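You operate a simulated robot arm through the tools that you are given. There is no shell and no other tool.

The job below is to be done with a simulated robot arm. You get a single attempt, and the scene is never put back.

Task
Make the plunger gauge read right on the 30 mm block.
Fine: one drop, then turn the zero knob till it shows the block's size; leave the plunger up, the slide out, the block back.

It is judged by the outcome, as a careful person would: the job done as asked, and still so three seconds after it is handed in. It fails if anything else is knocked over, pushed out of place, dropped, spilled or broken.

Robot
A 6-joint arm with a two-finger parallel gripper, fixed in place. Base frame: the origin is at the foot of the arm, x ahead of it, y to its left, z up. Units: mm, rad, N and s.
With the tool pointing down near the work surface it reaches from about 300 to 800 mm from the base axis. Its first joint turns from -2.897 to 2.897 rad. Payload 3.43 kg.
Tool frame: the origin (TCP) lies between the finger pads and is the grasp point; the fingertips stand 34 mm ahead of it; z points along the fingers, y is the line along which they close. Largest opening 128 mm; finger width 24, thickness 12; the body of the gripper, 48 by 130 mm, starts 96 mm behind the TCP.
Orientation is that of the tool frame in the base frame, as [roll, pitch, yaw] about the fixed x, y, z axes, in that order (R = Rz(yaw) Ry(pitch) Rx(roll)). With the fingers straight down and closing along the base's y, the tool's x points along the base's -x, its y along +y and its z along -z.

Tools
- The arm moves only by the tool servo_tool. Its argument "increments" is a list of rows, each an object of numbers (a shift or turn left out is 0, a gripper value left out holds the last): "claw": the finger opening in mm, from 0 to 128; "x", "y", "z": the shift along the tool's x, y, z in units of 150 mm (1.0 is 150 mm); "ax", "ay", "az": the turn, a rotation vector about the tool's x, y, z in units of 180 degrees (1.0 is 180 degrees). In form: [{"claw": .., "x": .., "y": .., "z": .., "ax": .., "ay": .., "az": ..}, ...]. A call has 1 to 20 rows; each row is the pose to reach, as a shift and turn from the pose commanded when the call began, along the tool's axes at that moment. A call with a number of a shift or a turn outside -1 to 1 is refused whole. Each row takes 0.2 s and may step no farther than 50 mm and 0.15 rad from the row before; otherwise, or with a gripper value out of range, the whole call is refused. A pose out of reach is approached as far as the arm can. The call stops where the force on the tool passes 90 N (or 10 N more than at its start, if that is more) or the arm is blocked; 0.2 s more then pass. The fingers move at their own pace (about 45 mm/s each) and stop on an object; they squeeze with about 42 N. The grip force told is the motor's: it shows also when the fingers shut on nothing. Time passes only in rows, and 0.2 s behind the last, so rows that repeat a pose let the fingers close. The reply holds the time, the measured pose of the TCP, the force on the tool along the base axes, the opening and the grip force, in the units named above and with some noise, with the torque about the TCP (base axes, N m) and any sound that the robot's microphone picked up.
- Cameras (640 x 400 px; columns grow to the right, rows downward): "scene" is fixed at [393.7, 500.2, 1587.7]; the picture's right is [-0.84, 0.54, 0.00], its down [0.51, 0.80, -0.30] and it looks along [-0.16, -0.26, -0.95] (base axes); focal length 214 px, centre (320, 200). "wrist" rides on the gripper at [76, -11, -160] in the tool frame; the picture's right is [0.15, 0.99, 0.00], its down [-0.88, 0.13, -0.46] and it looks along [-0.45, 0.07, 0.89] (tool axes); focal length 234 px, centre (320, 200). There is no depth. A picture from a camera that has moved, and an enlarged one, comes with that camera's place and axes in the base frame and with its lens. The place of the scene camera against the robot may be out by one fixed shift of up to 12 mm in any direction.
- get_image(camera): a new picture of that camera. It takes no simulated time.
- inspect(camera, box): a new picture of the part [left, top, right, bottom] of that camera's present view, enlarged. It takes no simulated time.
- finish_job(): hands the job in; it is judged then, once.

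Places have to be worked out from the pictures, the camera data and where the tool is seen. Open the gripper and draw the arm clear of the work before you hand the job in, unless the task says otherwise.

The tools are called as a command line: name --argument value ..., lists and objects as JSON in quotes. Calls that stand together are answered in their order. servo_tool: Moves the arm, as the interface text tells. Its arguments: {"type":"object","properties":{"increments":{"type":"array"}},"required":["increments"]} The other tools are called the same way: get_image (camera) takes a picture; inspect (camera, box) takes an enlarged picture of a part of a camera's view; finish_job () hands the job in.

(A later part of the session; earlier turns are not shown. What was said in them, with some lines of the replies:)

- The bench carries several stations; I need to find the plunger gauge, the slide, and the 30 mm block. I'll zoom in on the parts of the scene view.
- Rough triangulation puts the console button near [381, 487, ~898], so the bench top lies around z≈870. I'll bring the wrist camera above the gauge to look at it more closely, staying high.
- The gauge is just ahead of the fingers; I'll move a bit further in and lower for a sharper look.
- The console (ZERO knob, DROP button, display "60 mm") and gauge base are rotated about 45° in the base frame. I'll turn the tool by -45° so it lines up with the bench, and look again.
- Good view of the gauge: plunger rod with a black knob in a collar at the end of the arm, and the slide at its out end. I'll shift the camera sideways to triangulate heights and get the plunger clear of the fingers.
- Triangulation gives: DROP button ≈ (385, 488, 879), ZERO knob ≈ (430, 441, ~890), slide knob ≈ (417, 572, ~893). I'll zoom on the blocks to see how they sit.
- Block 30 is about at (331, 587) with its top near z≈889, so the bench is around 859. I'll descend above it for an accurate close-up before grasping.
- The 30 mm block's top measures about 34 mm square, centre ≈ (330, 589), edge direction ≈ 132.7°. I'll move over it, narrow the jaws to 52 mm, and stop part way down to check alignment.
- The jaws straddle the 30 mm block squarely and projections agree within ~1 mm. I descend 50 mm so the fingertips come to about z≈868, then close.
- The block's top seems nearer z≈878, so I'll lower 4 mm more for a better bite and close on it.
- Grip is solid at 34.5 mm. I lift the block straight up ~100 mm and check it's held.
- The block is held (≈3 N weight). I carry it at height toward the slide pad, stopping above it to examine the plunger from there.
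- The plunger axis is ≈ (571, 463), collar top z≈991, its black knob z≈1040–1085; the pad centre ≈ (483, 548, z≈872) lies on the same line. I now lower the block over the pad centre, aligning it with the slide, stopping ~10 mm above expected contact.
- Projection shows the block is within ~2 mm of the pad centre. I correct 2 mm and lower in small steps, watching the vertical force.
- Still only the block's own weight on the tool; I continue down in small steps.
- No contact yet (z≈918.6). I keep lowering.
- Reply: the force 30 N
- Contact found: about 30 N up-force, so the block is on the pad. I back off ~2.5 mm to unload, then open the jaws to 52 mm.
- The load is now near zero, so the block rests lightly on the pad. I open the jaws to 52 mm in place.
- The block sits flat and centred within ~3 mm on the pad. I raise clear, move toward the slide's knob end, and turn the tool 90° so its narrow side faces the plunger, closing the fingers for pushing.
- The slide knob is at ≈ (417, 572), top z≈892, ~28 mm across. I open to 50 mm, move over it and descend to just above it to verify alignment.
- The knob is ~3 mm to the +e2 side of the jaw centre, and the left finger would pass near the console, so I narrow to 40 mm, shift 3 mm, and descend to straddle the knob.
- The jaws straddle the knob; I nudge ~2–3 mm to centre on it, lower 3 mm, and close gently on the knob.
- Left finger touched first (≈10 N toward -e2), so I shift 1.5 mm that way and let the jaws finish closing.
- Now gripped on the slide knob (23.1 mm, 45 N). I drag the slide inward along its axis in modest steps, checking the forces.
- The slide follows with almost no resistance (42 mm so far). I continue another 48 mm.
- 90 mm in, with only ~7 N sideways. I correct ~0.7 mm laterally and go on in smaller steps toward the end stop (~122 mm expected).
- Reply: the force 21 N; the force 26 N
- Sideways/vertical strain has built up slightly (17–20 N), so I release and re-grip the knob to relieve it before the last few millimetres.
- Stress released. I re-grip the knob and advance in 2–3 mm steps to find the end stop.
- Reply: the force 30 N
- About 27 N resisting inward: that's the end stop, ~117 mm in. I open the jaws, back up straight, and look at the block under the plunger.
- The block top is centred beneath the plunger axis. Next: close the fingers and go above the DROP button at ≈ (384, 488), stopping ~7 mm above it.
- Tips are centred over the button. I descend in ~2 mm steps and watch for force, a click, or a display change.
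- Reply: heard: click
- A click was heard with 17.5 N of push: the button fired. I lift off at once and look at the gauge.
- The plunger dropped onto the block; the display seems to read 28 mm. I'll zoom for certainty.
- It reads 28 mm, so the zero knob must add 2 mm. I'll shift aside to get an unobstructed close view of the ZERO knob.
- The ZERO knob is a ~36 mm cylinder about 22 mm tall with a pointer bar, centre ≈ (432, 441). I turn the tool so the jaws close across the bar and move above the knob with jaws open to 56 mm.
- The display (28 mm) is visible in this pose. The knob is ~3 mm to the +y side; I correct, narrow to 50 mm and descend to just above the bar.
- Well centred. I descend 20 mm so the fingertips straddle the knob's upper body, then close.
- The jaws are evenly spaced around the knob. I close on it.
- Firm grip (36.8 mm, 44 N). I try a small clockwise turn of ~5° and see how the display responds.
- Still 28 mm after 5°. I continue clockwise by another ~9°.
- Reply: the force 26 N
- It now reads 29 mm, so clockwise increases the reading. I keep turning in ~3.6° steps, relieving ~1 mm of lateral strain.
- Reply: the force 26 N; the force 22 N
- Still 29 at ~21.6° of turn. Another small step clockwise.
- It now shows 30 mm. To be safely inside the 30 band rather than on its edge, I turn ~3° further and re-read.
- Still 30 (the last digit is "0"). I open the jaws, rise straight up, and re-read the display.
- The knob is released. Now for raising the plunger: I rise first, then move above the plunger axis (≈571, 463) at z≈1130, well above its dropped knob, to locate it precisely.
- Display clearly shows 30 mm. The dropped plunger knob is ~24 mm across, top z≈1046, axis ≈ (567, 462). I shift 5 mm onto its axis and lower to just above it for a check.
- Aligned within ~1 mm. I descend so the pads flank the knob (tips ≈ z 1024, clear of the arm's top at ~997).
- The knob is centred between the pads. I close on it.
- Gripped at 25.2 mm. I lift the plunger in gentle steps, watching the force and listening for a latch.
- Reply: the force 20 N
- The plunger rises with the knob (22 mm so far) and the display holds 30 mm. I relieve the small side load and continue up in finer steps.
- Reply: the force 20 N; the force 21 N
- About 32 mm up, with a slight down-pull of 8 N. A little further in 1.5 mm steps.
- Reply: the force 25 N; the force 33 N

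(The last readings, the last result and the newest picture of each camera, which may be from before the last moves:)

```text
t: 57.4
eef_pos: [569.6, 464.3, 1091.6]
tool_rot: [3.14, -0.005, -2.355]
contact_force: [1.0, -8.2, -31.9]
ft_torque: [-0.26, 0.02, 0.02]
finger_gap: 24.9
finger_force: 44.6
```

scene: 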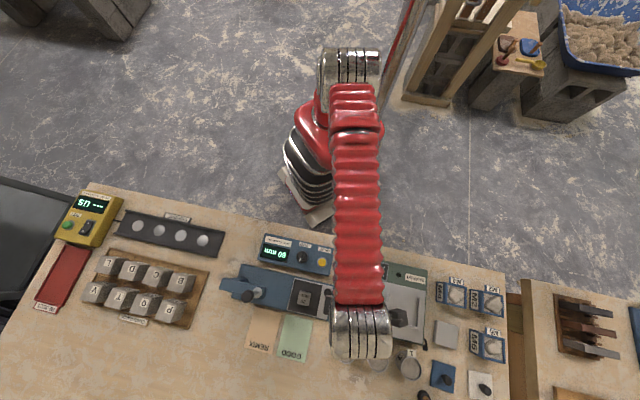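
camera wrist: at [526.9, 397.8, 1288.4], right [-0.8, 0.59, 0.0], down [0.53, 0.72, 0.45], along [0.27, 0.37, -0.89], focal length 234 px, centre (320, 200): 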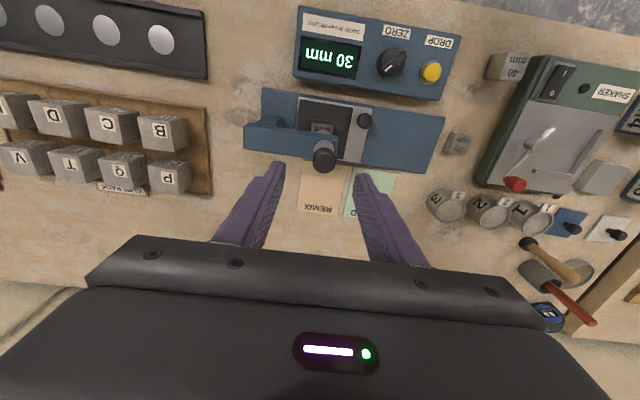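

Down-pull has risen to 32 N: the plunger is at its upper stop. I check the display and geometry before letting go.

inspect --camera "wrist" --box '[200, 40, 440, 240]'

inspect --camera "scene" --box '[200, 225, 330, 335]'

```text
2.00 times, centred on (320, 140) of wrist
camera zoom: at [525.1, 403.0, 1252.0], right [-0.8, 0.59, 0.0], down [0.53, 0.72, 0.45], along [0.27, 0.36, -0.89], focal length 468 px, centre (320, 320)
```

zoom: 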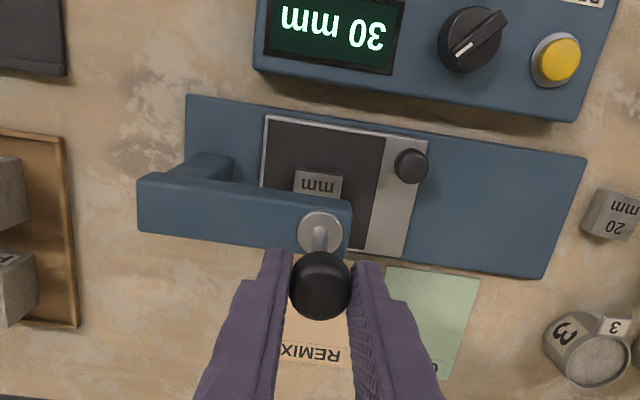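

```text
3.64 times, centred on (265, 280) of scene
camera zoom: at [393.7, 500.2, 1587.7], right [-0.84, 0.54, 0.0], down [0.51, 0.8, -0.3], along [-0.16, -0.26, -0.95], focal length 780 px, centre (520, -91)
```

zoom: 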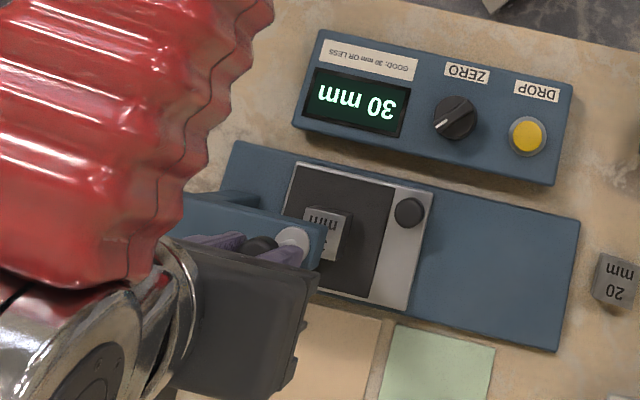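

servo_tool --increments '[{"claw": 15, "z": -0.007}, {"claw": 15, "z": -0.007}]'

```text
t: 58.0
eef_pos: [570.3, 464.1, 1093.2]
tool_rot: [-3.141, -0.001, -2.354]
contact_force: [-2.1, -1.2, -32.3]
ft_torque: [-0.08, 0.1, -0.03]
finger_gap: 24.9
finger_force: 44.5
```

Force no longer climbs, so it's at the stop. Before releasing, I lower ~3 mm while still holding, to test whether the plunger is latched (it would resist being pushed down).

servo_tool --increments '[{"claw": 15, "z": 0.012}, {"claw": 15, "z": 0.024}, {"claw": 15, "z": 0.024}]'

```text
t: 58.8
eef_pos: [570.1, 464.2, 1093.4]
tool_rot: [3.141, 0.004, -2.355]
contact_force: [-2.0, 2.5, 0.2]
ft_torque: [-0.01, 0.19, 0.01]
finger_gap: 25.1
finger_force: 45.1
```

servo_tool --increments '[{"claw": 15, "z": 0.01}, {"claw": 15, "z": 0.02}, {"claw": 15, "z": 0.02}]'

```text
t: 59.6
eef_pos: [569.1, 464.5, 1089.5]
tool_rot: [-3.141, 0.002, -2.354]
contact_force: [4.4, 8.3, 1.7]
ft_torque: [1.14, -1.02, -0.02]
finger_gap: 24.9
finger_force: 44.9
```

The plunger followed down ~3 mm without resistance, so I bring it back firmly to the top stop, hold there a moment and listen for the latch before letting go.

servo_tool --increments '[{"claw": 15, "z": -0.015}, {"claw": 15, "z": -0.03}, {"claw": 15, "z": -0.04}, {"claw": 15, "z": -0.04}, {"claw": 15, "z": -0.04}]'

inspect --camera "wrist" --box '[200, 40, 440, 240]'

```text
t: 60.8
eef_pos: [569.7, 464.5, 1094.0]
tool_rot: [3.141, -0.004, -2.354]
contact_force: [11.2, 9.0, -16.4]
ft_torque: [0.31, -0.4, -0.01]
finger_gap: 25.0
finger_force: 45.3
```

```text
2.00 times, centred on (320, 140) of wrist
camera zoom: at [524.7, 402.9, 1254.4], right [-0.8, 0.59, 0.0], down [0.53, 0.72, 0.45], along [0.27, 0.36, -0.89], focal length 468 px, centre (320, 320)
```

zoom: 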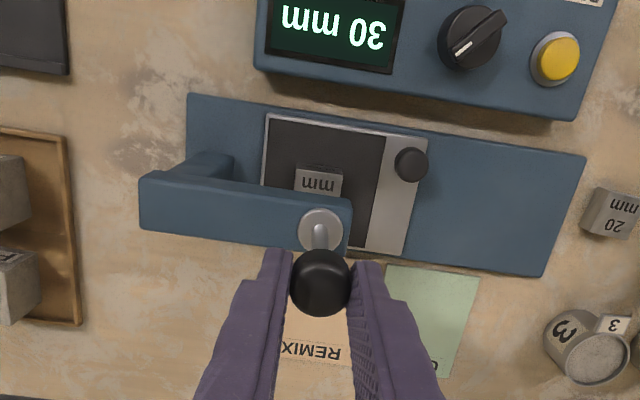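

At the stop with ~16 N up-pull held. I open the jaws now and check whether the plunger stays up.

servo_tool --increments '[{"claw": 50}, {"claw": 50}, {"claw": 50}, {"claw": 50}]'

inspect --camera "wrist" --box '[200, 40, 440, 240]'

```text
t: 61.8
eef_pos: [569.3, 463.7, 1095.1]
tool_rot: [3.141, 0.0, -2.354]
contact_force: [-0.3, -0.2, 0.3]
ft_torque: [-0.01, -0.02, 0.02]
finger_gap: 49.7
finger_force: 0.1
```

```text
2.00 times, centred on (320, 140) of wrist
camera zoom: at [523.7, 402.3, 1255.8], right [-0.8, 0.59, 0.0], down [0.53, 0.72, 0.46], along [0.27, 0.37, -0.89], focal length 468 px, centre (320, 320)
```

zoom: 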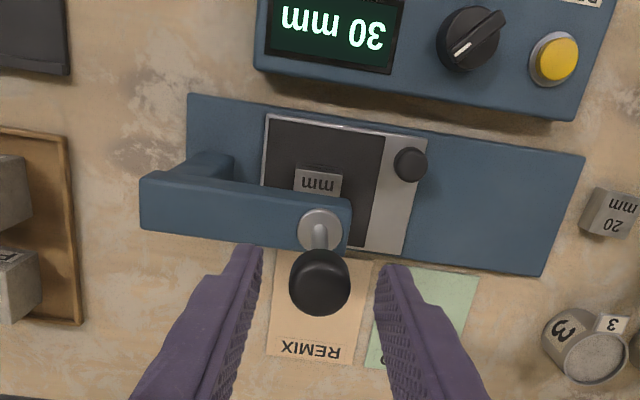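

The plunger stays up by itself and the display holds 30 mm. I rise straight clear of its knob and check with the scene camera.

servo_tool --increments '[{"claw": 50, "z": -0.1}, {"claw": 50, "z": -0.25}, {"claw": 50, "z": -0.4}, {"claw": 50, "z": -0.4, "x": 0.2, "y": 0.1}, {"claw": 50, "z": -0.4, "x": 0.4, "y": 0.3}, {"claw": 50, "z": -0.4, "x": 0.5, "y": 0.6}]'

get_image --camera "wrist"

inspect --camera "scene" --box '[200, 225, 330, 335]'

```text
t: 63.2
eef_pos: [450.1, 476.9, 1155.5]
tool_rot: [3.141, 0.0, -2.354]
contact_force: [0.1, -0.8, -0.7]
ft_torque: [0.0, 0.04, 0.0]
finger_gap: 50.2
finger_force: 0.1
out of reach, approached as far as the arm can: row 3
```

```text
taken
camera wrist: at [405.1, 414.5, 1316.2], right [-0.8, 0.59, 0.0], down [0.53, 0.72, 0.46], along [0.27, 0.37, -0.89], focal length 234 px, centre (320, 200)
```

wrist: 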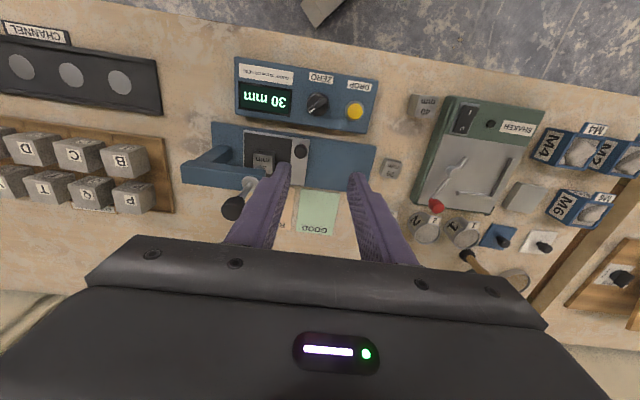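

```text
3.64 times, centred on (265, 280) of scene
camera zoom: at [393.7, 500.2, 1587.7], right [-0.84, 0.54, 0.0], down [0.51, 0.8, -0.3], along [-0.16, -0.26, -0.95], focal length 780 px, centre (520, -91)
```

zoom: 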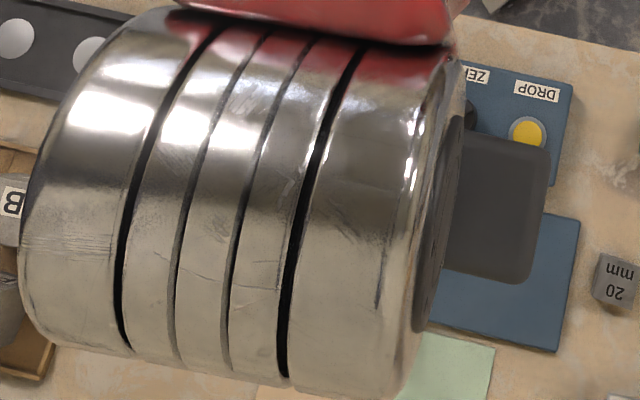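

Plunger is up. Now the slide has to come out: I rotate the tool 90° again at height, then move above the slide knob's in-position ≈ (501, 488).

servo_tool --increments '[{"claw": 45, "az": 0.045}, {"az": 0.09}, {"az": 0.135}, {"az": 0.18}, {"az": 0.225}, {"az": 0.27}, {"az": 0.315}, {"az": 0.36}, {"az": 0.405}, {"az": 0.45}, {"az": 0.4975}, {"az": 0.4975, "x": -0.15, "y": -0.1}, {"az": 0.4975, "x": -0.296, "y": -0.189}, {"az": 0.4975, "x": -0.296, "y": -0.189, "z": 0.3}, {"az": 0.4975, "x": -0.296, "y": -0.189, "z": 0.6}, {"az": 0.4975, "x": -0.296, "y": -0.189, "z": 0.9}, {"az": 0.4975, "x": -0.296, "y": -0.189, "z": 0.9}]'

get_image --camera "wrist"

inspect --camera "wrist" --box '[240, 80, 420, 240]'

```text
t: 66.8
eef_pos: [506.1, 485.2, 1019.8]
tool_rot: [-3.141, 0.0, 2.365]
contact_force: [0.5, 0.1, 0.2]
ft_torque: [0.0, 0.02, 0.03]
finger_gap: 45.1
finger_force: 0.1
```

```text
taken
camera wrist: at [444.4, 530.0, 1180.2], right [0.59, 0.81, 0.0], down [0.72, -0.52, 0.46], along [0.37, -0.27, -0.89], focal length 234 px, centre (320, 200)
```

wrist: 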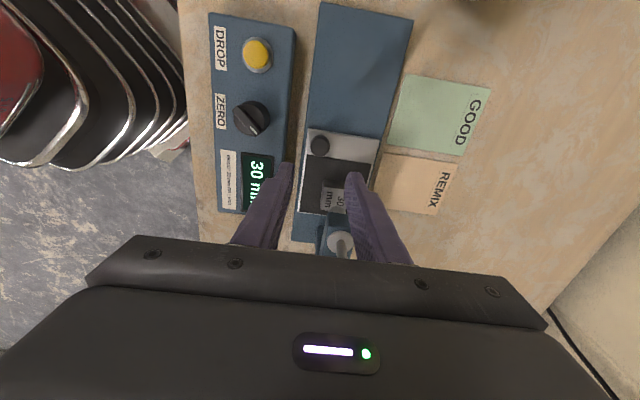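

```text
2.50 times, centred on (330, 160) of wrist
camera zoom: at [444.4, 530.0, 1180.2], right [0.59, 0.81, 0.0], down [0.72, -0.52, 0.46], along [0.37, -0.27, -0.89], focal length 585 px, centre (295, 300)
```

zoom: 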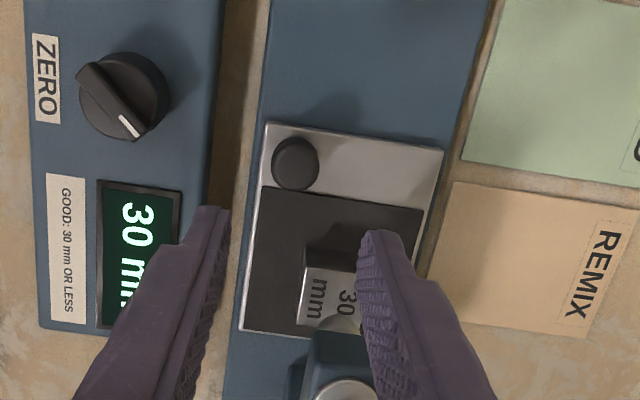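

Display reads 30 mm and the block sits under the raised plunger. The slide knob is ~6 mm toward +e1 and 1.5 mm in y; I correct, then descend in two stages.

servo_tool --increments '[{"claw": 42, "x": 0.041, "y": 0.01}, {"claw": 42, "x": 0.041, "y": 0.01, "z": 0.2}, {"claw": 42, "x": 0.041, "y": 0.01, "z": 0.4}, {"claw": 42, "x": 0.041, "y": 0.01, "z": 0.53}, {"claw": 42, "x": 0.041, "y": 0.01, "z": 0.53}]'

inspect --camera "wrist" --box '[240, 80, 420, 240]'

```text
t: 68.0
eef_pos: [504.5, 490.9, 939.8]
tool_rot: [3.142, 0.0, 2.365]
contact_force: [0.3, 0.0, 0.6]
ft_torque: [-0.02, 0.02, 0.02]
finger_gap: 41.9
finger_force: 0.0
```

```text
2.50 times, centred on (330, 160) of wrist
camera zoom: at [442.5, 535.0, 1099.7], right [0.59, 0.81, 0.0], down [0.72, -0.52, 0.46], along [0.37, -0.27, -0.89], focal length 585 px, centre (295, 300)
```

zoom: 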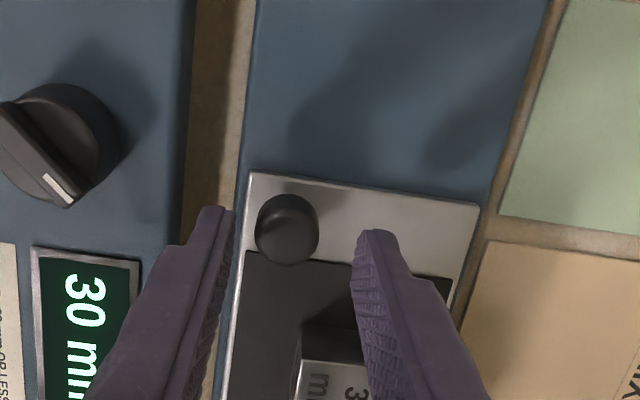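

The knob is now ~2 mm to -y; I correct and descend the final ~28 mm, then close on it.

servo_tool --increments '[{"claw": 42, "y": -0.014, "z": 0.06}, {"claw": 42, "y": -0.014, "z": 0.13}, {"claw": 42, "y": -0.014, "z": 0.18}, {"claw": 42, "y": -0.014, "z": 0.18}]'

inspect --camera "wrist" --box '[240, 80, 420, 240]'

```text
t: 69.0
eef_pos: [499.6, 488.8, 912.3]
tool_rot: [3.141, -0.001, 2.366]
contact_force: [0.2, -0.4, -0.3]
ft_torque: [-0.01, 0.0, -0.01]
finger_gap: 41.8
finger_force: 0.0
```

```text
2.50 times, centred on (330, 160) of wrist
camera zoom: at [438.0, 534.0, 1072.9], right [0.59, 0.81, 0.0], down [0.72, -0.52, 0.46], along [0.37, -0.27, -0.89], focal length 585 px, centre (295, 300)
```

zoom: 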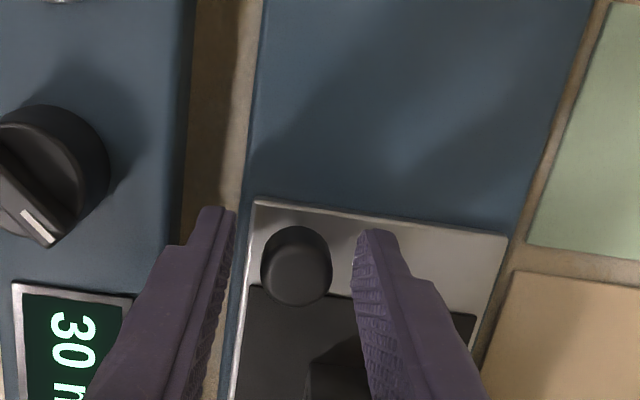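

servo_tool --increments '[{"claw": 42, "x": -0.013, "y": 0.006}, {"claw": 15, "x": -0.013, "y": 0.006}, {"claw": 15, "x": -0.013, "y": 0.006}, {"claw": 15, "x": -0.013, "y": 0.006}, {"claw": 15, "x": -0.013, "y": 0.006}]'

```text
t: 70.2
eef_pos: [501.9, 487.6, 913.0]
tool_rot: [-3.139, -0.002, 2.365]
contact_force: [-2.0, -3.1, -1.2]
ft_torque: [-0.07, 0.04, -0.06]
finger_gap: 23.0
finger_force: 45.2
```

Gripped on the slide knob with negligible load. I pull the slide outward, checking the forces as I go.

servo_tool --increments '[{"claw": 15, "x": 0.05}, {"claw": 15, "x": 0.12}, {"claw": 15, "x": 0.2}, {"claw": 15, "x": 0.28}]'

get_image --camera "wrist"

```text
t: 71.2
eef_pos: [471.6, 519.2, 913.5]
tool_rot: [3.139, 0.0, 2.367]
contact_force: [4.8, 5.9, -0.3]
ft_torque: [0.08, -0.34, 0.08]
finger_gap: 23.3
finger_force: 45.2
```

```text
taken
camera wrist: at [408.7, 563.9, 1073.6], right [0.59, 0.81, 0.0], down [0.72, -0.52, 0.46], along [0.37, -0.27, -0.89], focal length 234 px, centre (320, 200)
```

wrist: 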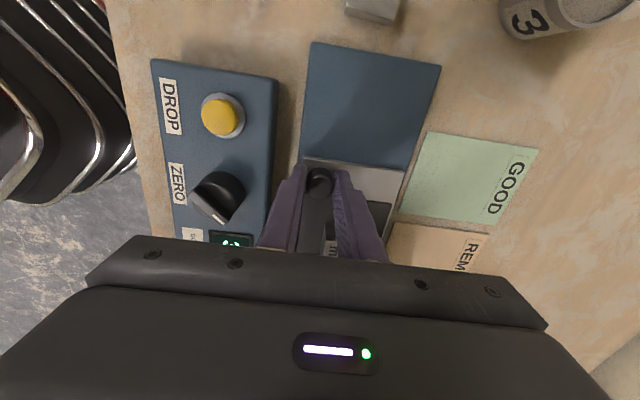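

The slide follows smoothly (42 mm out). I continue another 48 mm.

servo_tool --increments '[{"claw": 15, "x": 0.08, "y": 0.001}, {"claw": 15, "x": 0.16, "y": 0.002}, {"claw": 15, "x": 0.24, "y": 0.003}, {"claw": 15, "x": 0.32, "y": 0.003}]'

```text
t: 72.2
eef_pos: [437.0, 551.9, 913.9]
tool_rot: [3.139, 0.0, 2.364]
contact_force: [17.8, 16.5, -4.7]
ft_torque: [0.35, -0.64, 0.09]
finger_gap: 23.0
finger_force: 45.0
```

A side load of ~24 N toward +e2 has built; I shift ~1 mm that way while continuing the last stretch in small steps.

servo_tool --increments '[{"claw": 15, "x": 0.03, "y": 0.005}, {"claw": 15, "x": 0.07, "y": 0.008}, {"claw": 15, "x": 0.11, "y": 0.009}]'

get_image --camera "wrist"

```text
t: 73.0
eef_pos: [424.6, 565.5, 913.2]
tool_rot: [-3.137, 0.002, 2.367]
contact_force: [-5.5, -5.2, 11.8]
ft_torque: [-0.08, 0.36, 0.04]
finger_gap: 23.3
finger_force: 44.7
```

```text
taken
camera wrist: at [363.4, 610.6, 1073.7], right [0.59, 0.81, 0.0], down [0.72, -0.52, 0.46], along [0.37, -0.27, -0.89], focal length 234 px, centre (320, 200)
```

wrist: 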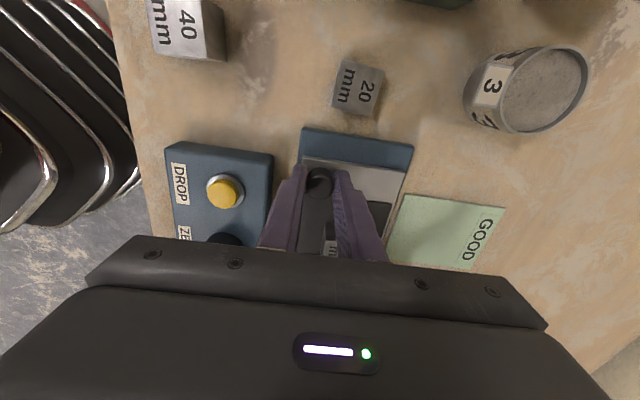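

106 mm out. I move in 2–3 mm steps until the out-stop is felt.

servo_tool --increments '[{"claw": 15, "x": 0.02, "y": -0.001}, {"claw": 15, "x": 0.04, "y": -0.001}]'

servo_tool --increments '[{"claw": 15, "x": 0.013}, {"claw": 15, "x": 0.026}]'

```text
t: 73.6
eef_pos: [421.3, 569.0, 912.7]
tool_rot: [-3.138, 0.001, 2.365]
contact_force: [-9.5, -10.1, 10.3]
ft_torque: [-0.14, 0.47, -0.03]
finger_gap: 22.8
finger_force: 45.4
```

```text
t: 74.2
eef_pos: [418.6, 571.6, 913.4]
tool_rot: [-3.141, 0.0, 2.369]
contact_force: [-15.6, -14.8, 11.4]
ft_torque: [-0.37, 0.47, 0.0]
finger_gap: 23.0
finger_force: 45.3
```

servo_tool --increments '[{"claw": 15, "x": 0.01, "y": -0.006}, {"claw": 15, "x": 0.02, "y": -0.006}]'

```text
t: 74.8
eef_pos: [416.9, 572.5, 913.0]
tool_rot: [3.141, 0.001, 2.365]
contact_force: [-8.4, -13.5, 5.0]
ft_torque: [0.02, 0.53, 0.05]
finger_gap: 23.2
finger_force: 45.0
```

servo_tool --increments '[{"claw": 15, "x": 0.007, "y": -0.003}, {"claw": 15, "x": 0.014, "y": -0.003}]'

```text
t: 75.4
eef_pos: [417.5, 572.1, 914.3]
tool_rot: [3.142, 0.003, 2.367]
contact_force: [6.7, -19.8, 4.4]
ft_torque: [-0.1, 0.25, -0.01]
finger_gap: 23.0
finger_force: 44.8
```

Resistance of ~19 N against outward motion: the slide is at its out-stop. I open the jaws and rise, then look at everything.

servo_tool --increments '[{"claw": 42}, {"claw": 42}, {"claw": 42}, {"claw": 42, "z": -0.1}, {"claw": 42, "z": -0.3}, {"claw": 42, "z": -0.5}, {"claw": 42, "z": -0.65}]'

get_image --camera "wrist"

inspect --camera "scene" --box '[200, 225, 360, 345]'

```text
t: 77.0
eef_pos: [413.3, 574.2, 1012.7]
tool_rot: [-3.141, 0.0, 2.366]
contact_force: [0.8, -0.1, 0.3]
ft_torque: [-0.01, -0.03, -0.02]
finger_gap: 42.2
finger_force: 0.0
```

```text
taken
camera wrist: at [352.2, 618.8, 1171.8], right [0.59, 0.81, 0.0], down [0.72, -0.52, 0.46], along [0.37, -0.27, -0.89], focal length 234 px, centre (320, 200)
```

wrist: 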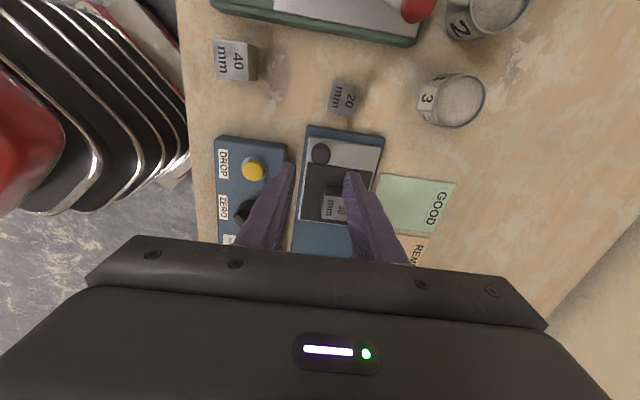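

```text
3.33 times, centred on (280, 285) of scene
camera zoom: at [393.7, 500.2, 1587.7], right [-0.84, 0.54, 0.0], down [0.51, 0.8, -0.3], along [-0.16, -0.26, -0.95], focal length 715 px, centre (453, -83)
```

zoom: 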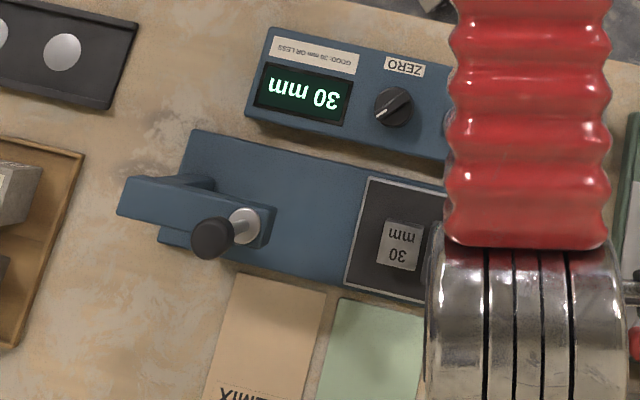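

Everything matches: slide out, plunger up, display 30 mm, block on the pad. Now I rotate the tool back (so the block keeps its original orientation) and move above the block.

servo_tool --increments '[{"claw": 56, "az": -0.0455}, {"az": -0.091}, {"az": -0.1365}, {"az": -0.182}, {"az": -0.2275}, {"az": -0.273}, {"az": -0.3185}, {"az": -0.364}, {"az": -0.4095}, {"az": -0.455}, {"az": -0.5}, {"az": -0.5, "x": -0.15, "y": 0.07}, {"az": -0.5, "x": -0.3, "y": 0.14}, {"az": -0.5, "x": -0.467, "y": 0.2}, {"az": -0.5, "x": -0.467, "y": 0.2}]'

get_image --camera "wrist"

inspect --camera "wrist" --box '[240, 80, 420, 240]'

```text
t: 80.2
eef_pos: [484.1, 545.5, 1012.7]
tool_rot: [-3.141, 0.0, -2.346]
contact_force: [-0.1, -0.8, -0.4]
ft_torque: [0.01, -0.05, -0.01]
finger_gap: 56.3
finger_force: 0.0
```

```text
taken
camera wrist: at [439.2, 484.4, 1172.4], right [-0.81, 0.59, 0.0], down [0.52, 0.72, 0.46], along [0.27, 0.37, -0.89], focal length 234 px, centre (320, 200)
```

wrist: 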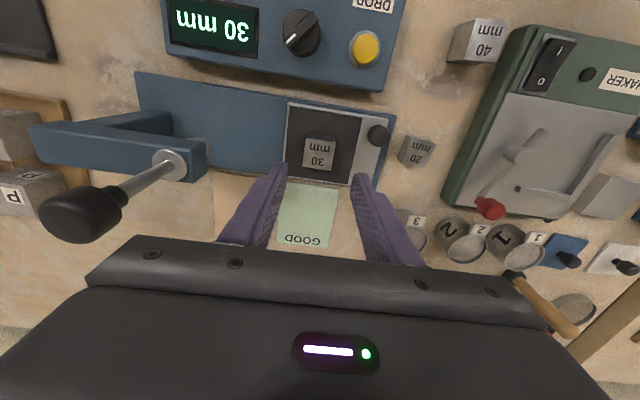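

```text
2.50 times, centred on (330, 160) of wrist
camera zoom: at [439.2, 484.4, 1172.4], right [-0.81, 0.59, 0.0], down [0.52, 0.72, 0.46], along [0.27, 0.37, -0.89], focal length 585 px, centre (295, 300)
```

zoom: 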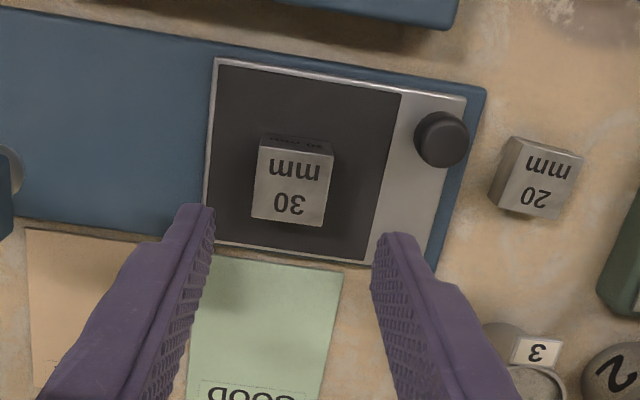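

The block is aligned within ~1 mm of the jaw axis. I descend to the earlier release height and grip it.

servo_tool --increments '[{"claw": 52, "z": 0.15}, {"claw": 52, "z": 0.3}, {"claw": 52, "z": 0.45}, {"claw": 52, "z": 0.58}, {"claw": 52, "z": 0.63}, {"claw": 52, "z": 0.63}]'

inspect --camera "wrist" --box '[240, 80, 420, 240]'

```text
t: 81.6
eef_pos: [484.8, 546.1, 917.6]
tool_rot: [3.14, 0.0, -2.349]
contact_force: [0.3, 0.1, -0.3]
ft_torque: [0.03, -0.01, 0.04]
finger_gap: 51.8
finger_force: 0.0
```

```text
2.50 times, centred on (330, 160) of wrist
camera zoom: at [440.2, 484.4, 1077.5], right [-0.81, 0.59, 0.0], down [0.52, 0.72, 0.46], along [0.27, 0.37, -0.89], focal length 585 px, centre (295, 300)
```

zoom: 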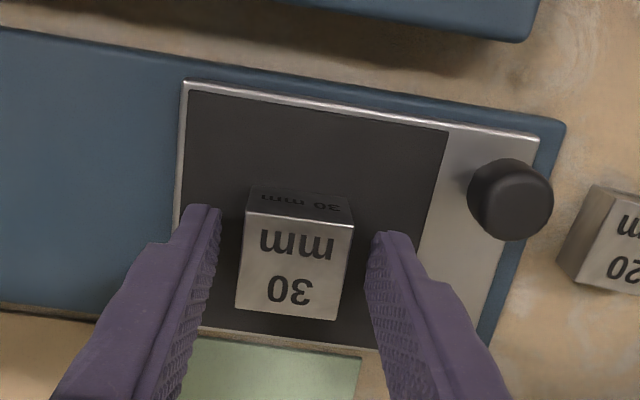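

servo_tool --increments '[{"claw": 30}, {"claw": 30}, {"claw": 30}, {"claw": 30}]'

```text
t: 82.6
eef_pos: [484.6, 546.1, 918.3]
tool_rot: [3.141, 0.0, -2.348]
contact_force: [0.4, -0.7, 0.0]
ft_torque: [-0.04, -0.02, 0.03]
finger_gap: 34.7
finger_force: 41.9
```

Gripped (34.7 mm, 42 N). I lift it and carry it back over its original spot, restoring the original rotation, staying high for now.

servo_tool --increments '[{"claw": 30, "z": -0.1}, {"claw": 30, "z": -0.3}, {"claw": 30, "z": -0.5}, {"claw": 30, "z": -0.567, "x": 0.08, "y": 0.14}, {"claw": 30, "z": -0.567, "x": 0.19, "y": 0.34, "az": 0.005}, {"claw": 30, "z": -0.567, "x": 0.3, "y": 0.54, "az": 0.01}, {"claw": 30, "z": -0.567, "x": 0.41, "y": 0.74, "az": 0.0161}, {"claw": 30, "z": -0.567, "x": 0.524, "y": 0.941, "az": 0.0161}, {"claw": 30, "z": -0.567, "x": 0.524, "y": 0.941, "az": 0.0161}]'

get_image --camera "wrist"

inspect --camera "wrist" --box '[240, 80, 420, 240]'

```text
t: 84.6
eef_pos: [331.7, 589.1, 1000.2]
tool_rot: [3.14, -0.001, -2.399]
contact_force: [-0.6, -0.4, -1.9]
ft_torque: [0.0, 0.01, -0.01]
finger_gap: 34.3
finger_force: 42.3
```

```text
taken
camera wrist: at [283.7, 530.3, 1160.2], right [-0.78, 0.63, 0.0], down [0.56, 0.69, 0.46], along [0.29, 0.35, -0.89], focal length 234 px, centre (320, 200)
```

wrist: 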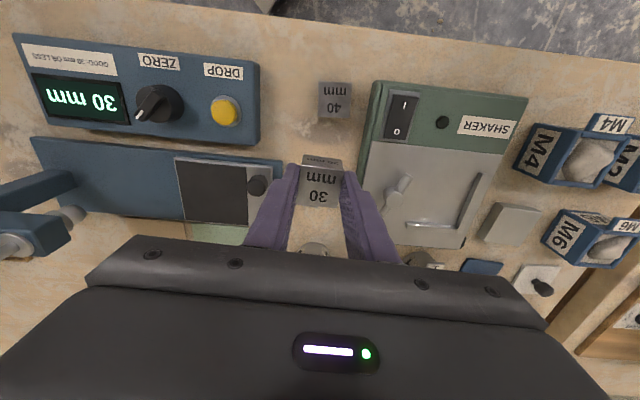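

```text
2.50 times, centred on (330, 160) of wrist
camera zoom: at [283.7, 530.3, 1160.2], right [-0.78, 0.63, 0.0], down [0.56, 0.69, 0.46], along [0.29, 0.35, -0.89], focal length 585 px, centre (295, 300)
```

zoom: 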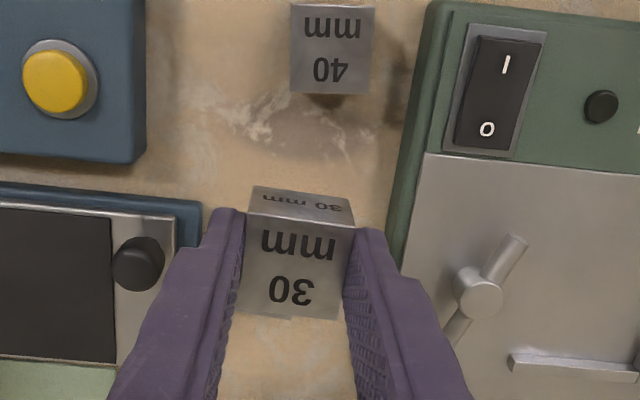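

The view matches the one right after the first pick-up almost exactly, so I'm over the original spot. I descend to ~5 mm above expected bench contact.

servo_tool --increments '[{"claw": 30, "z": 0.15}, {"claw": 30, "z": 0.3}, {"claw": 30, "z": 0.45}, {"claw": 30, "z": 0.58}, {"claw": 30, "z": 0.65}]'

get_image --camera "wrist"

```text
t: 85.8
eef_pos: [331.9, 590.4, 902.5]
tool_rot: [-3.141, -0.001, -2.399]
contact_force: [-0.8, 0.5, -2.8]
ft_torque: [-0.01, 0.03, 0.02]
finger_gap: 34.5
finger_force: 42.0
```

```text
taken
camera wrist: at [283.9, 530.7, 1063.5], right [-0.78, 0.63, 0.0], down [0.56, 0.69, 0.46], along [0.29, 0.35, -0.89], focal length 234 px, centre (320, 200)
```

wrist: 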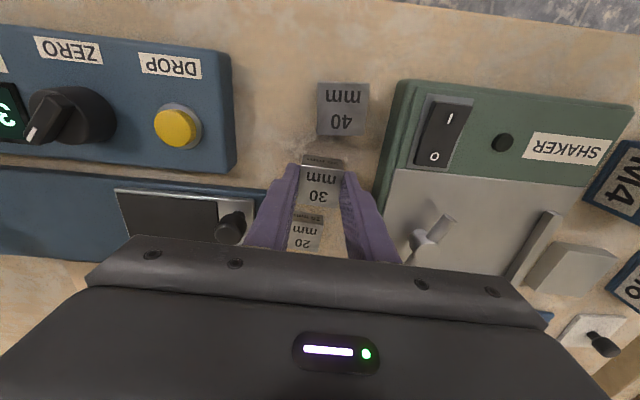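

Comparing with the original grasp images, I'm ~1.5 mm too far from the robot; I correct that and lower slowly, watching the force.

servo_tool --increments '[{"claw": 30, "x": 0.01, "z": 0.01}, {"claw": 30, "x": 0.01, "z": 0.02}]'

servo_tool --increments '[{"claw": 30, "z": 0.006}, {"claw": 30, "z": 0.012}]'

```text
t: 86.4
eef_pos: [328.9, 588.1, 899.8]
tool_rot: [-3.14, 0.0, -2.397]
contact_force: [-0.4, -0.2, -2.4]
ft_torque: [0.03, -0.01, -0.01]
finger_gap: 34.3
finger_force: 42.1
```

```text
t: 87.0
eef_pos: [328.3, 587.7, 898.6]
tool_rot: [-3.141, -0.001, -2.4]
contact_force: [0.3, 0.4, -2.8]
ft_torque: [-0.01, 0.01, -0.03]
finger_gap: 34.3
finger_force: 42.5
```

No contact yet at z≈898.6; I keep lowering by ~1.5 mm steps and compare the view.

servo_tool --increments '[{"claw": 30, "z": 0.005}, {"claw": 30, "z": 0.01}]'

get_image --camera "wrist"

```text
t: 87.6
eef_pos: [328.5, 589.1, 896.8]
tool_rot: [3.141, 0.001, -2.398]
contact_force: [0.5, 0.5, -2.9]
ft_torque: [-0.03, 0.04, 0.02]
finger_gap: 34.6
finger_force: 41.6
```

```text
taken
camera wrist: at [280.7, 529.3, 1057.6], right [-0.78, 0.63, 0.0], down [0.56, 0.69, 0.46], along [0.29, 0.35, -0.89], focal length 234 px, centre (320, 200)
```

wrist: 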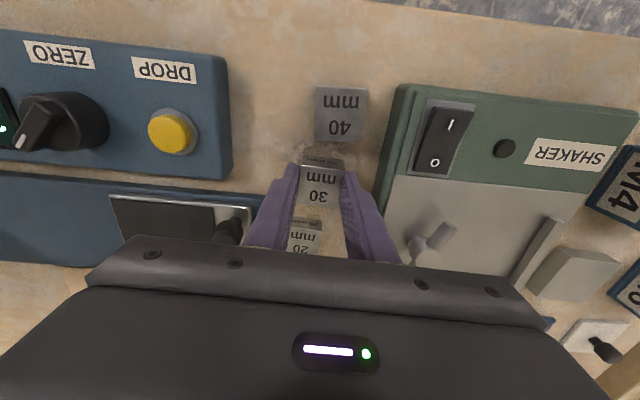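

This view is virtually identical to the one at the original grasp. I continue down ~1 mm at a time to contact.

servo_tool --increments '[{"claw": 30, "z": 0.004}, {"claw": 30, "z": 0.008}]'

servo_tool --increments '[{"claw": 30, "z": 0.004}, {"claw": 30, "z": 0.008}]'

```text
t: 88.2
eef_pos: [329.3, 588.6, 896.3]
tool_rot: [3.14, -0.001, -2.397]
contact_force: [0.3, -0.1, -3.7]
ft_torque: [-0.03, 0.0, 0.03]
finger_gap: 34.7
finger_force: 41.7
```

```text
t: 88.8
eef_pos: [328.5, 586.9, 895.1]
tool_rot: [3.141, 0.001, -2.397]
contact_force: [-0.6, -0.4, -1.7]
ft_torque: [-0.01, 0.02, -0.01]
finger_gap: 34.4
finger_force: 42.1
```

servo_tool --increments '[{"claw": 30, "z": 0.004}, {"claw": 30, "z": 0.008}]'

```text
t: 89.4
eef_pos: [328.0, 588.5, 894.8]
tool_rot: [-3.141, 0.002, -2.399]
contact_force: [-3.9, -4.1, 13.6]
ft_torque: [-0.38, 0.29, -0.01]
finger_gap: 34.5
finger_force: 41.9
```

Contact (≈+14 N). I back off ~1 mm to unload, then open the jaws gently.

servo_tool --increments '[{"claw": 30, "z": -0.005}, {"claw": 30, "z": -0.006}]'

```text
t: 90.0
eef_pos: [328.2, 589.3, 894.6]
tool_rot: [3.14, 0.0, -2.395]
contact_force: [-6.8, 1.3, 14.4]
ft_torque: [-0.16, 0.36, -0.09]
finger_gap: 34.6
finger_force: 42.0
```

servo_tool --increments '[{"claw": 30, "z": -0.006}, {"claw": 30, "z": -0.008}]'

```text
t: 90.6
eef_pos: [328.8, 587.5, 895.5]
tool_rot: [3.141, -0.001, -2.397]
contact_force: [-0.4, 3.6, 4.3]
ft_torque: [0.24, 0.01, 0.0]
finger_gap: 34.4
finger_force: 42.0
```

Load is now only a few newtons, with the block resting on the bench. I open to 52 mm in place.

servo_tool --increments '[{"claw": 40}, {"claw": 52}, {"claw": 52}, {"claw": 52}]'

inspect --camera "wrist" --box '[240, 80, 400, 240]'

```text
t: 91.6
eef_pos: [327.8, 588.6, 895.6]
tool_rot: [-3.141, 0.001, -2.4]
contact_force: [0.4, 0.5, -0.4]
ft_torque: [0.03, -0.05, 0.0]
finger_gap: 52.2
finger_force: 0.1
```

```text
2.50 times, centred on (320, 160) of wrist
camera zoom: at [280.3, 528.2, 1056.0], right [-0.78, 0.63, 0.0], down [0.56, 0.69, 0.46], along [0.29, 0.35, -0.89], focal length 585 px, centre (320, 300)
```

zoom: 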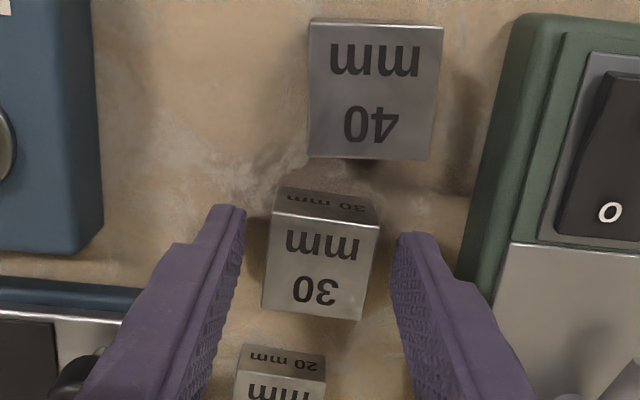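

The 30 mm block is standing flat in its spot between the 40 and 20. I rise straight up and withdraw toward the robot, then check everything.

servo_tool --increments '[{"claw": 52, "z": -0.1}, {"claw": 52, "z": -0.3}, {"claw": 52, "z": -0.6}, {"claw": 52, "z": -0.9}, {"claw": 80, "z": -1.0, "x": 0.2}, {"claw": 100, "z": -1.0, "x": 0.5}, {"claw": 128, "z": -1.0, "x": 0.8}, {"claw": 128, "z": -1.0, "x": 1.0}]'

get_image --camera "wrist"

get_image --camera "scene"

```text
t: 93.4
eef_pos: [216.2, 484.9, 1047.9]
tool_rot: [-3.141, 0.0, -2.396]
contact_force: [0.3, -0.3, 0.0]
ft_torque: [0.03, 0.01, -0.01]
finger_gap: 128.0
finger_force: 0.0
```

```text
taken
camera wrist: at [167.7, 424.3, 1208.5], right [-0.78, 0.63, 0.0], down [0.56, 0.69, 0.46], along [0.29, 0.35, -0.89], focal length 234 px, centre (320, 200)
```

wrist: 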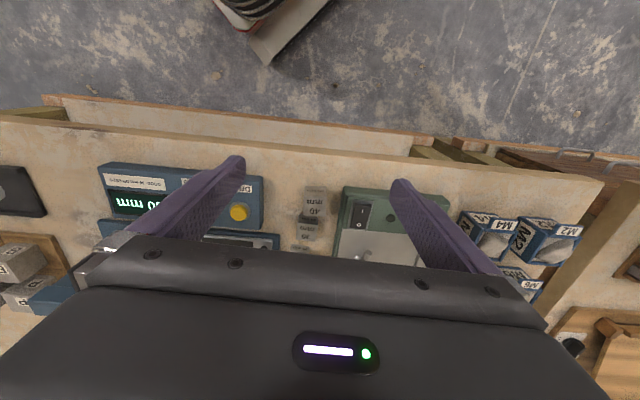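

```text
taken
```

scene: 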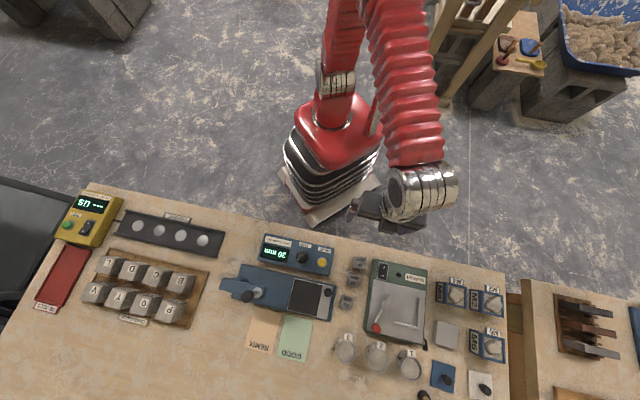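

The arm is clear. I zoom in to verify the final display, plunger, slide and blocks.

inspect --camera "scene" --box '[205, 220, 345, 330]'

inspect --camera "scene" --box '[255, 232, 300, 262]'

inspect --camera "scene" --box '[320, 245, 400, 325]'

```text
3.64 times, centred on (275, 275) of scene
camera zoom: at [393.7, 500.2, 1587.7], right [-0.84, 0.54, 0.0], down [0.51, 0.8, -0.3], along [-0.16, -0.26, -0.95], focal length 780 px, centre (484, -73)
```

zoom: 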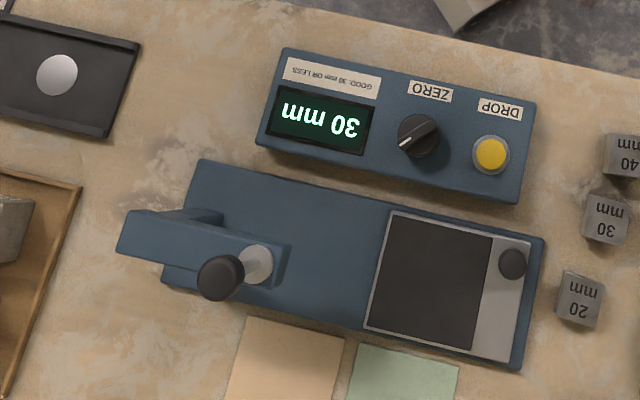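

```text
13.33 times, centred on (278, 247) of scene
camera zoom: at [393.7, 500.2, 1587.7], right [-0.84, 0.54, 0.0], down [0.51, 0.8, -0.3], along [-0.16, -0.26, -0.95], focal length 2860 px, centre (887, -427)
```

zoom: 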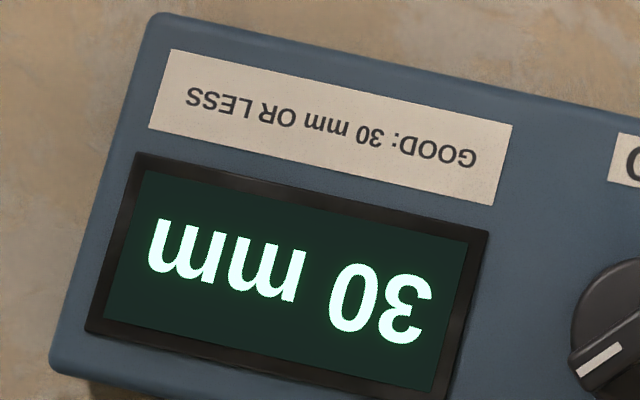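

```text
5.00 times, centred on (360, 285) of scene
camera zoom: at [393.7, 500.2, 1587.7], right [-0.84, 0.54, 0.0], down [0.51, 0.8, -0.3], along [-0.16, -0.26, -0.95], focal length 1072 px, centre (120, -225)
```

zoom: 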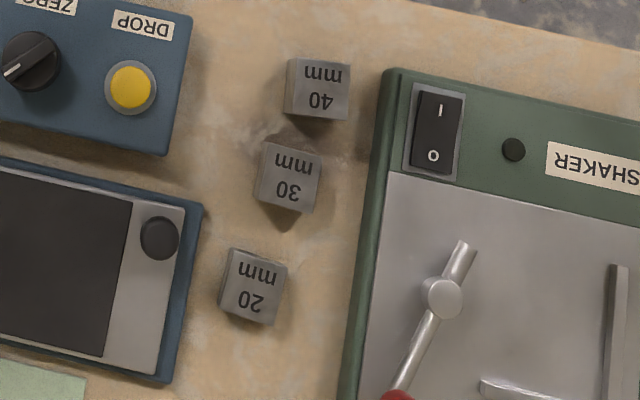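

Final state confirmed: display 30 mm, plunger up, slide fully out and empty, the 30 mm block back at its place between the 40 and 20. The gripper is open and the arm is clear, so I hand in the job.

finish_job

```text
The job is handed in.
```

The plunger gauge now reads 30 mm on the 30 mm block, and the job is handed in.

- **Drop:** I pressed DROP once, with the block centred under the plunger. It read 28 mm, so I turned the zero knob clockwise about 28° until it showed 30 mm. I went about 3° past the change to 30 so it isn't sitting on the edge.
- **Plunger:** I lifted it to its upper stop and it has stayed up since I let go. I heard no latch click. While I was still holding it, it moved down about 3 mm without resistance before I raised it again.
- **Slide:** It is fully out and empty.
- **Block:** The 30 mm block is back in its place between the 40 and the 20, about 2 mm from where it started and facing the same way.

The display still showed 30 mm in the last picture. Nothing was knocked over or moved out of place that I could see. The gripper is open and the arm is clear of the bench.
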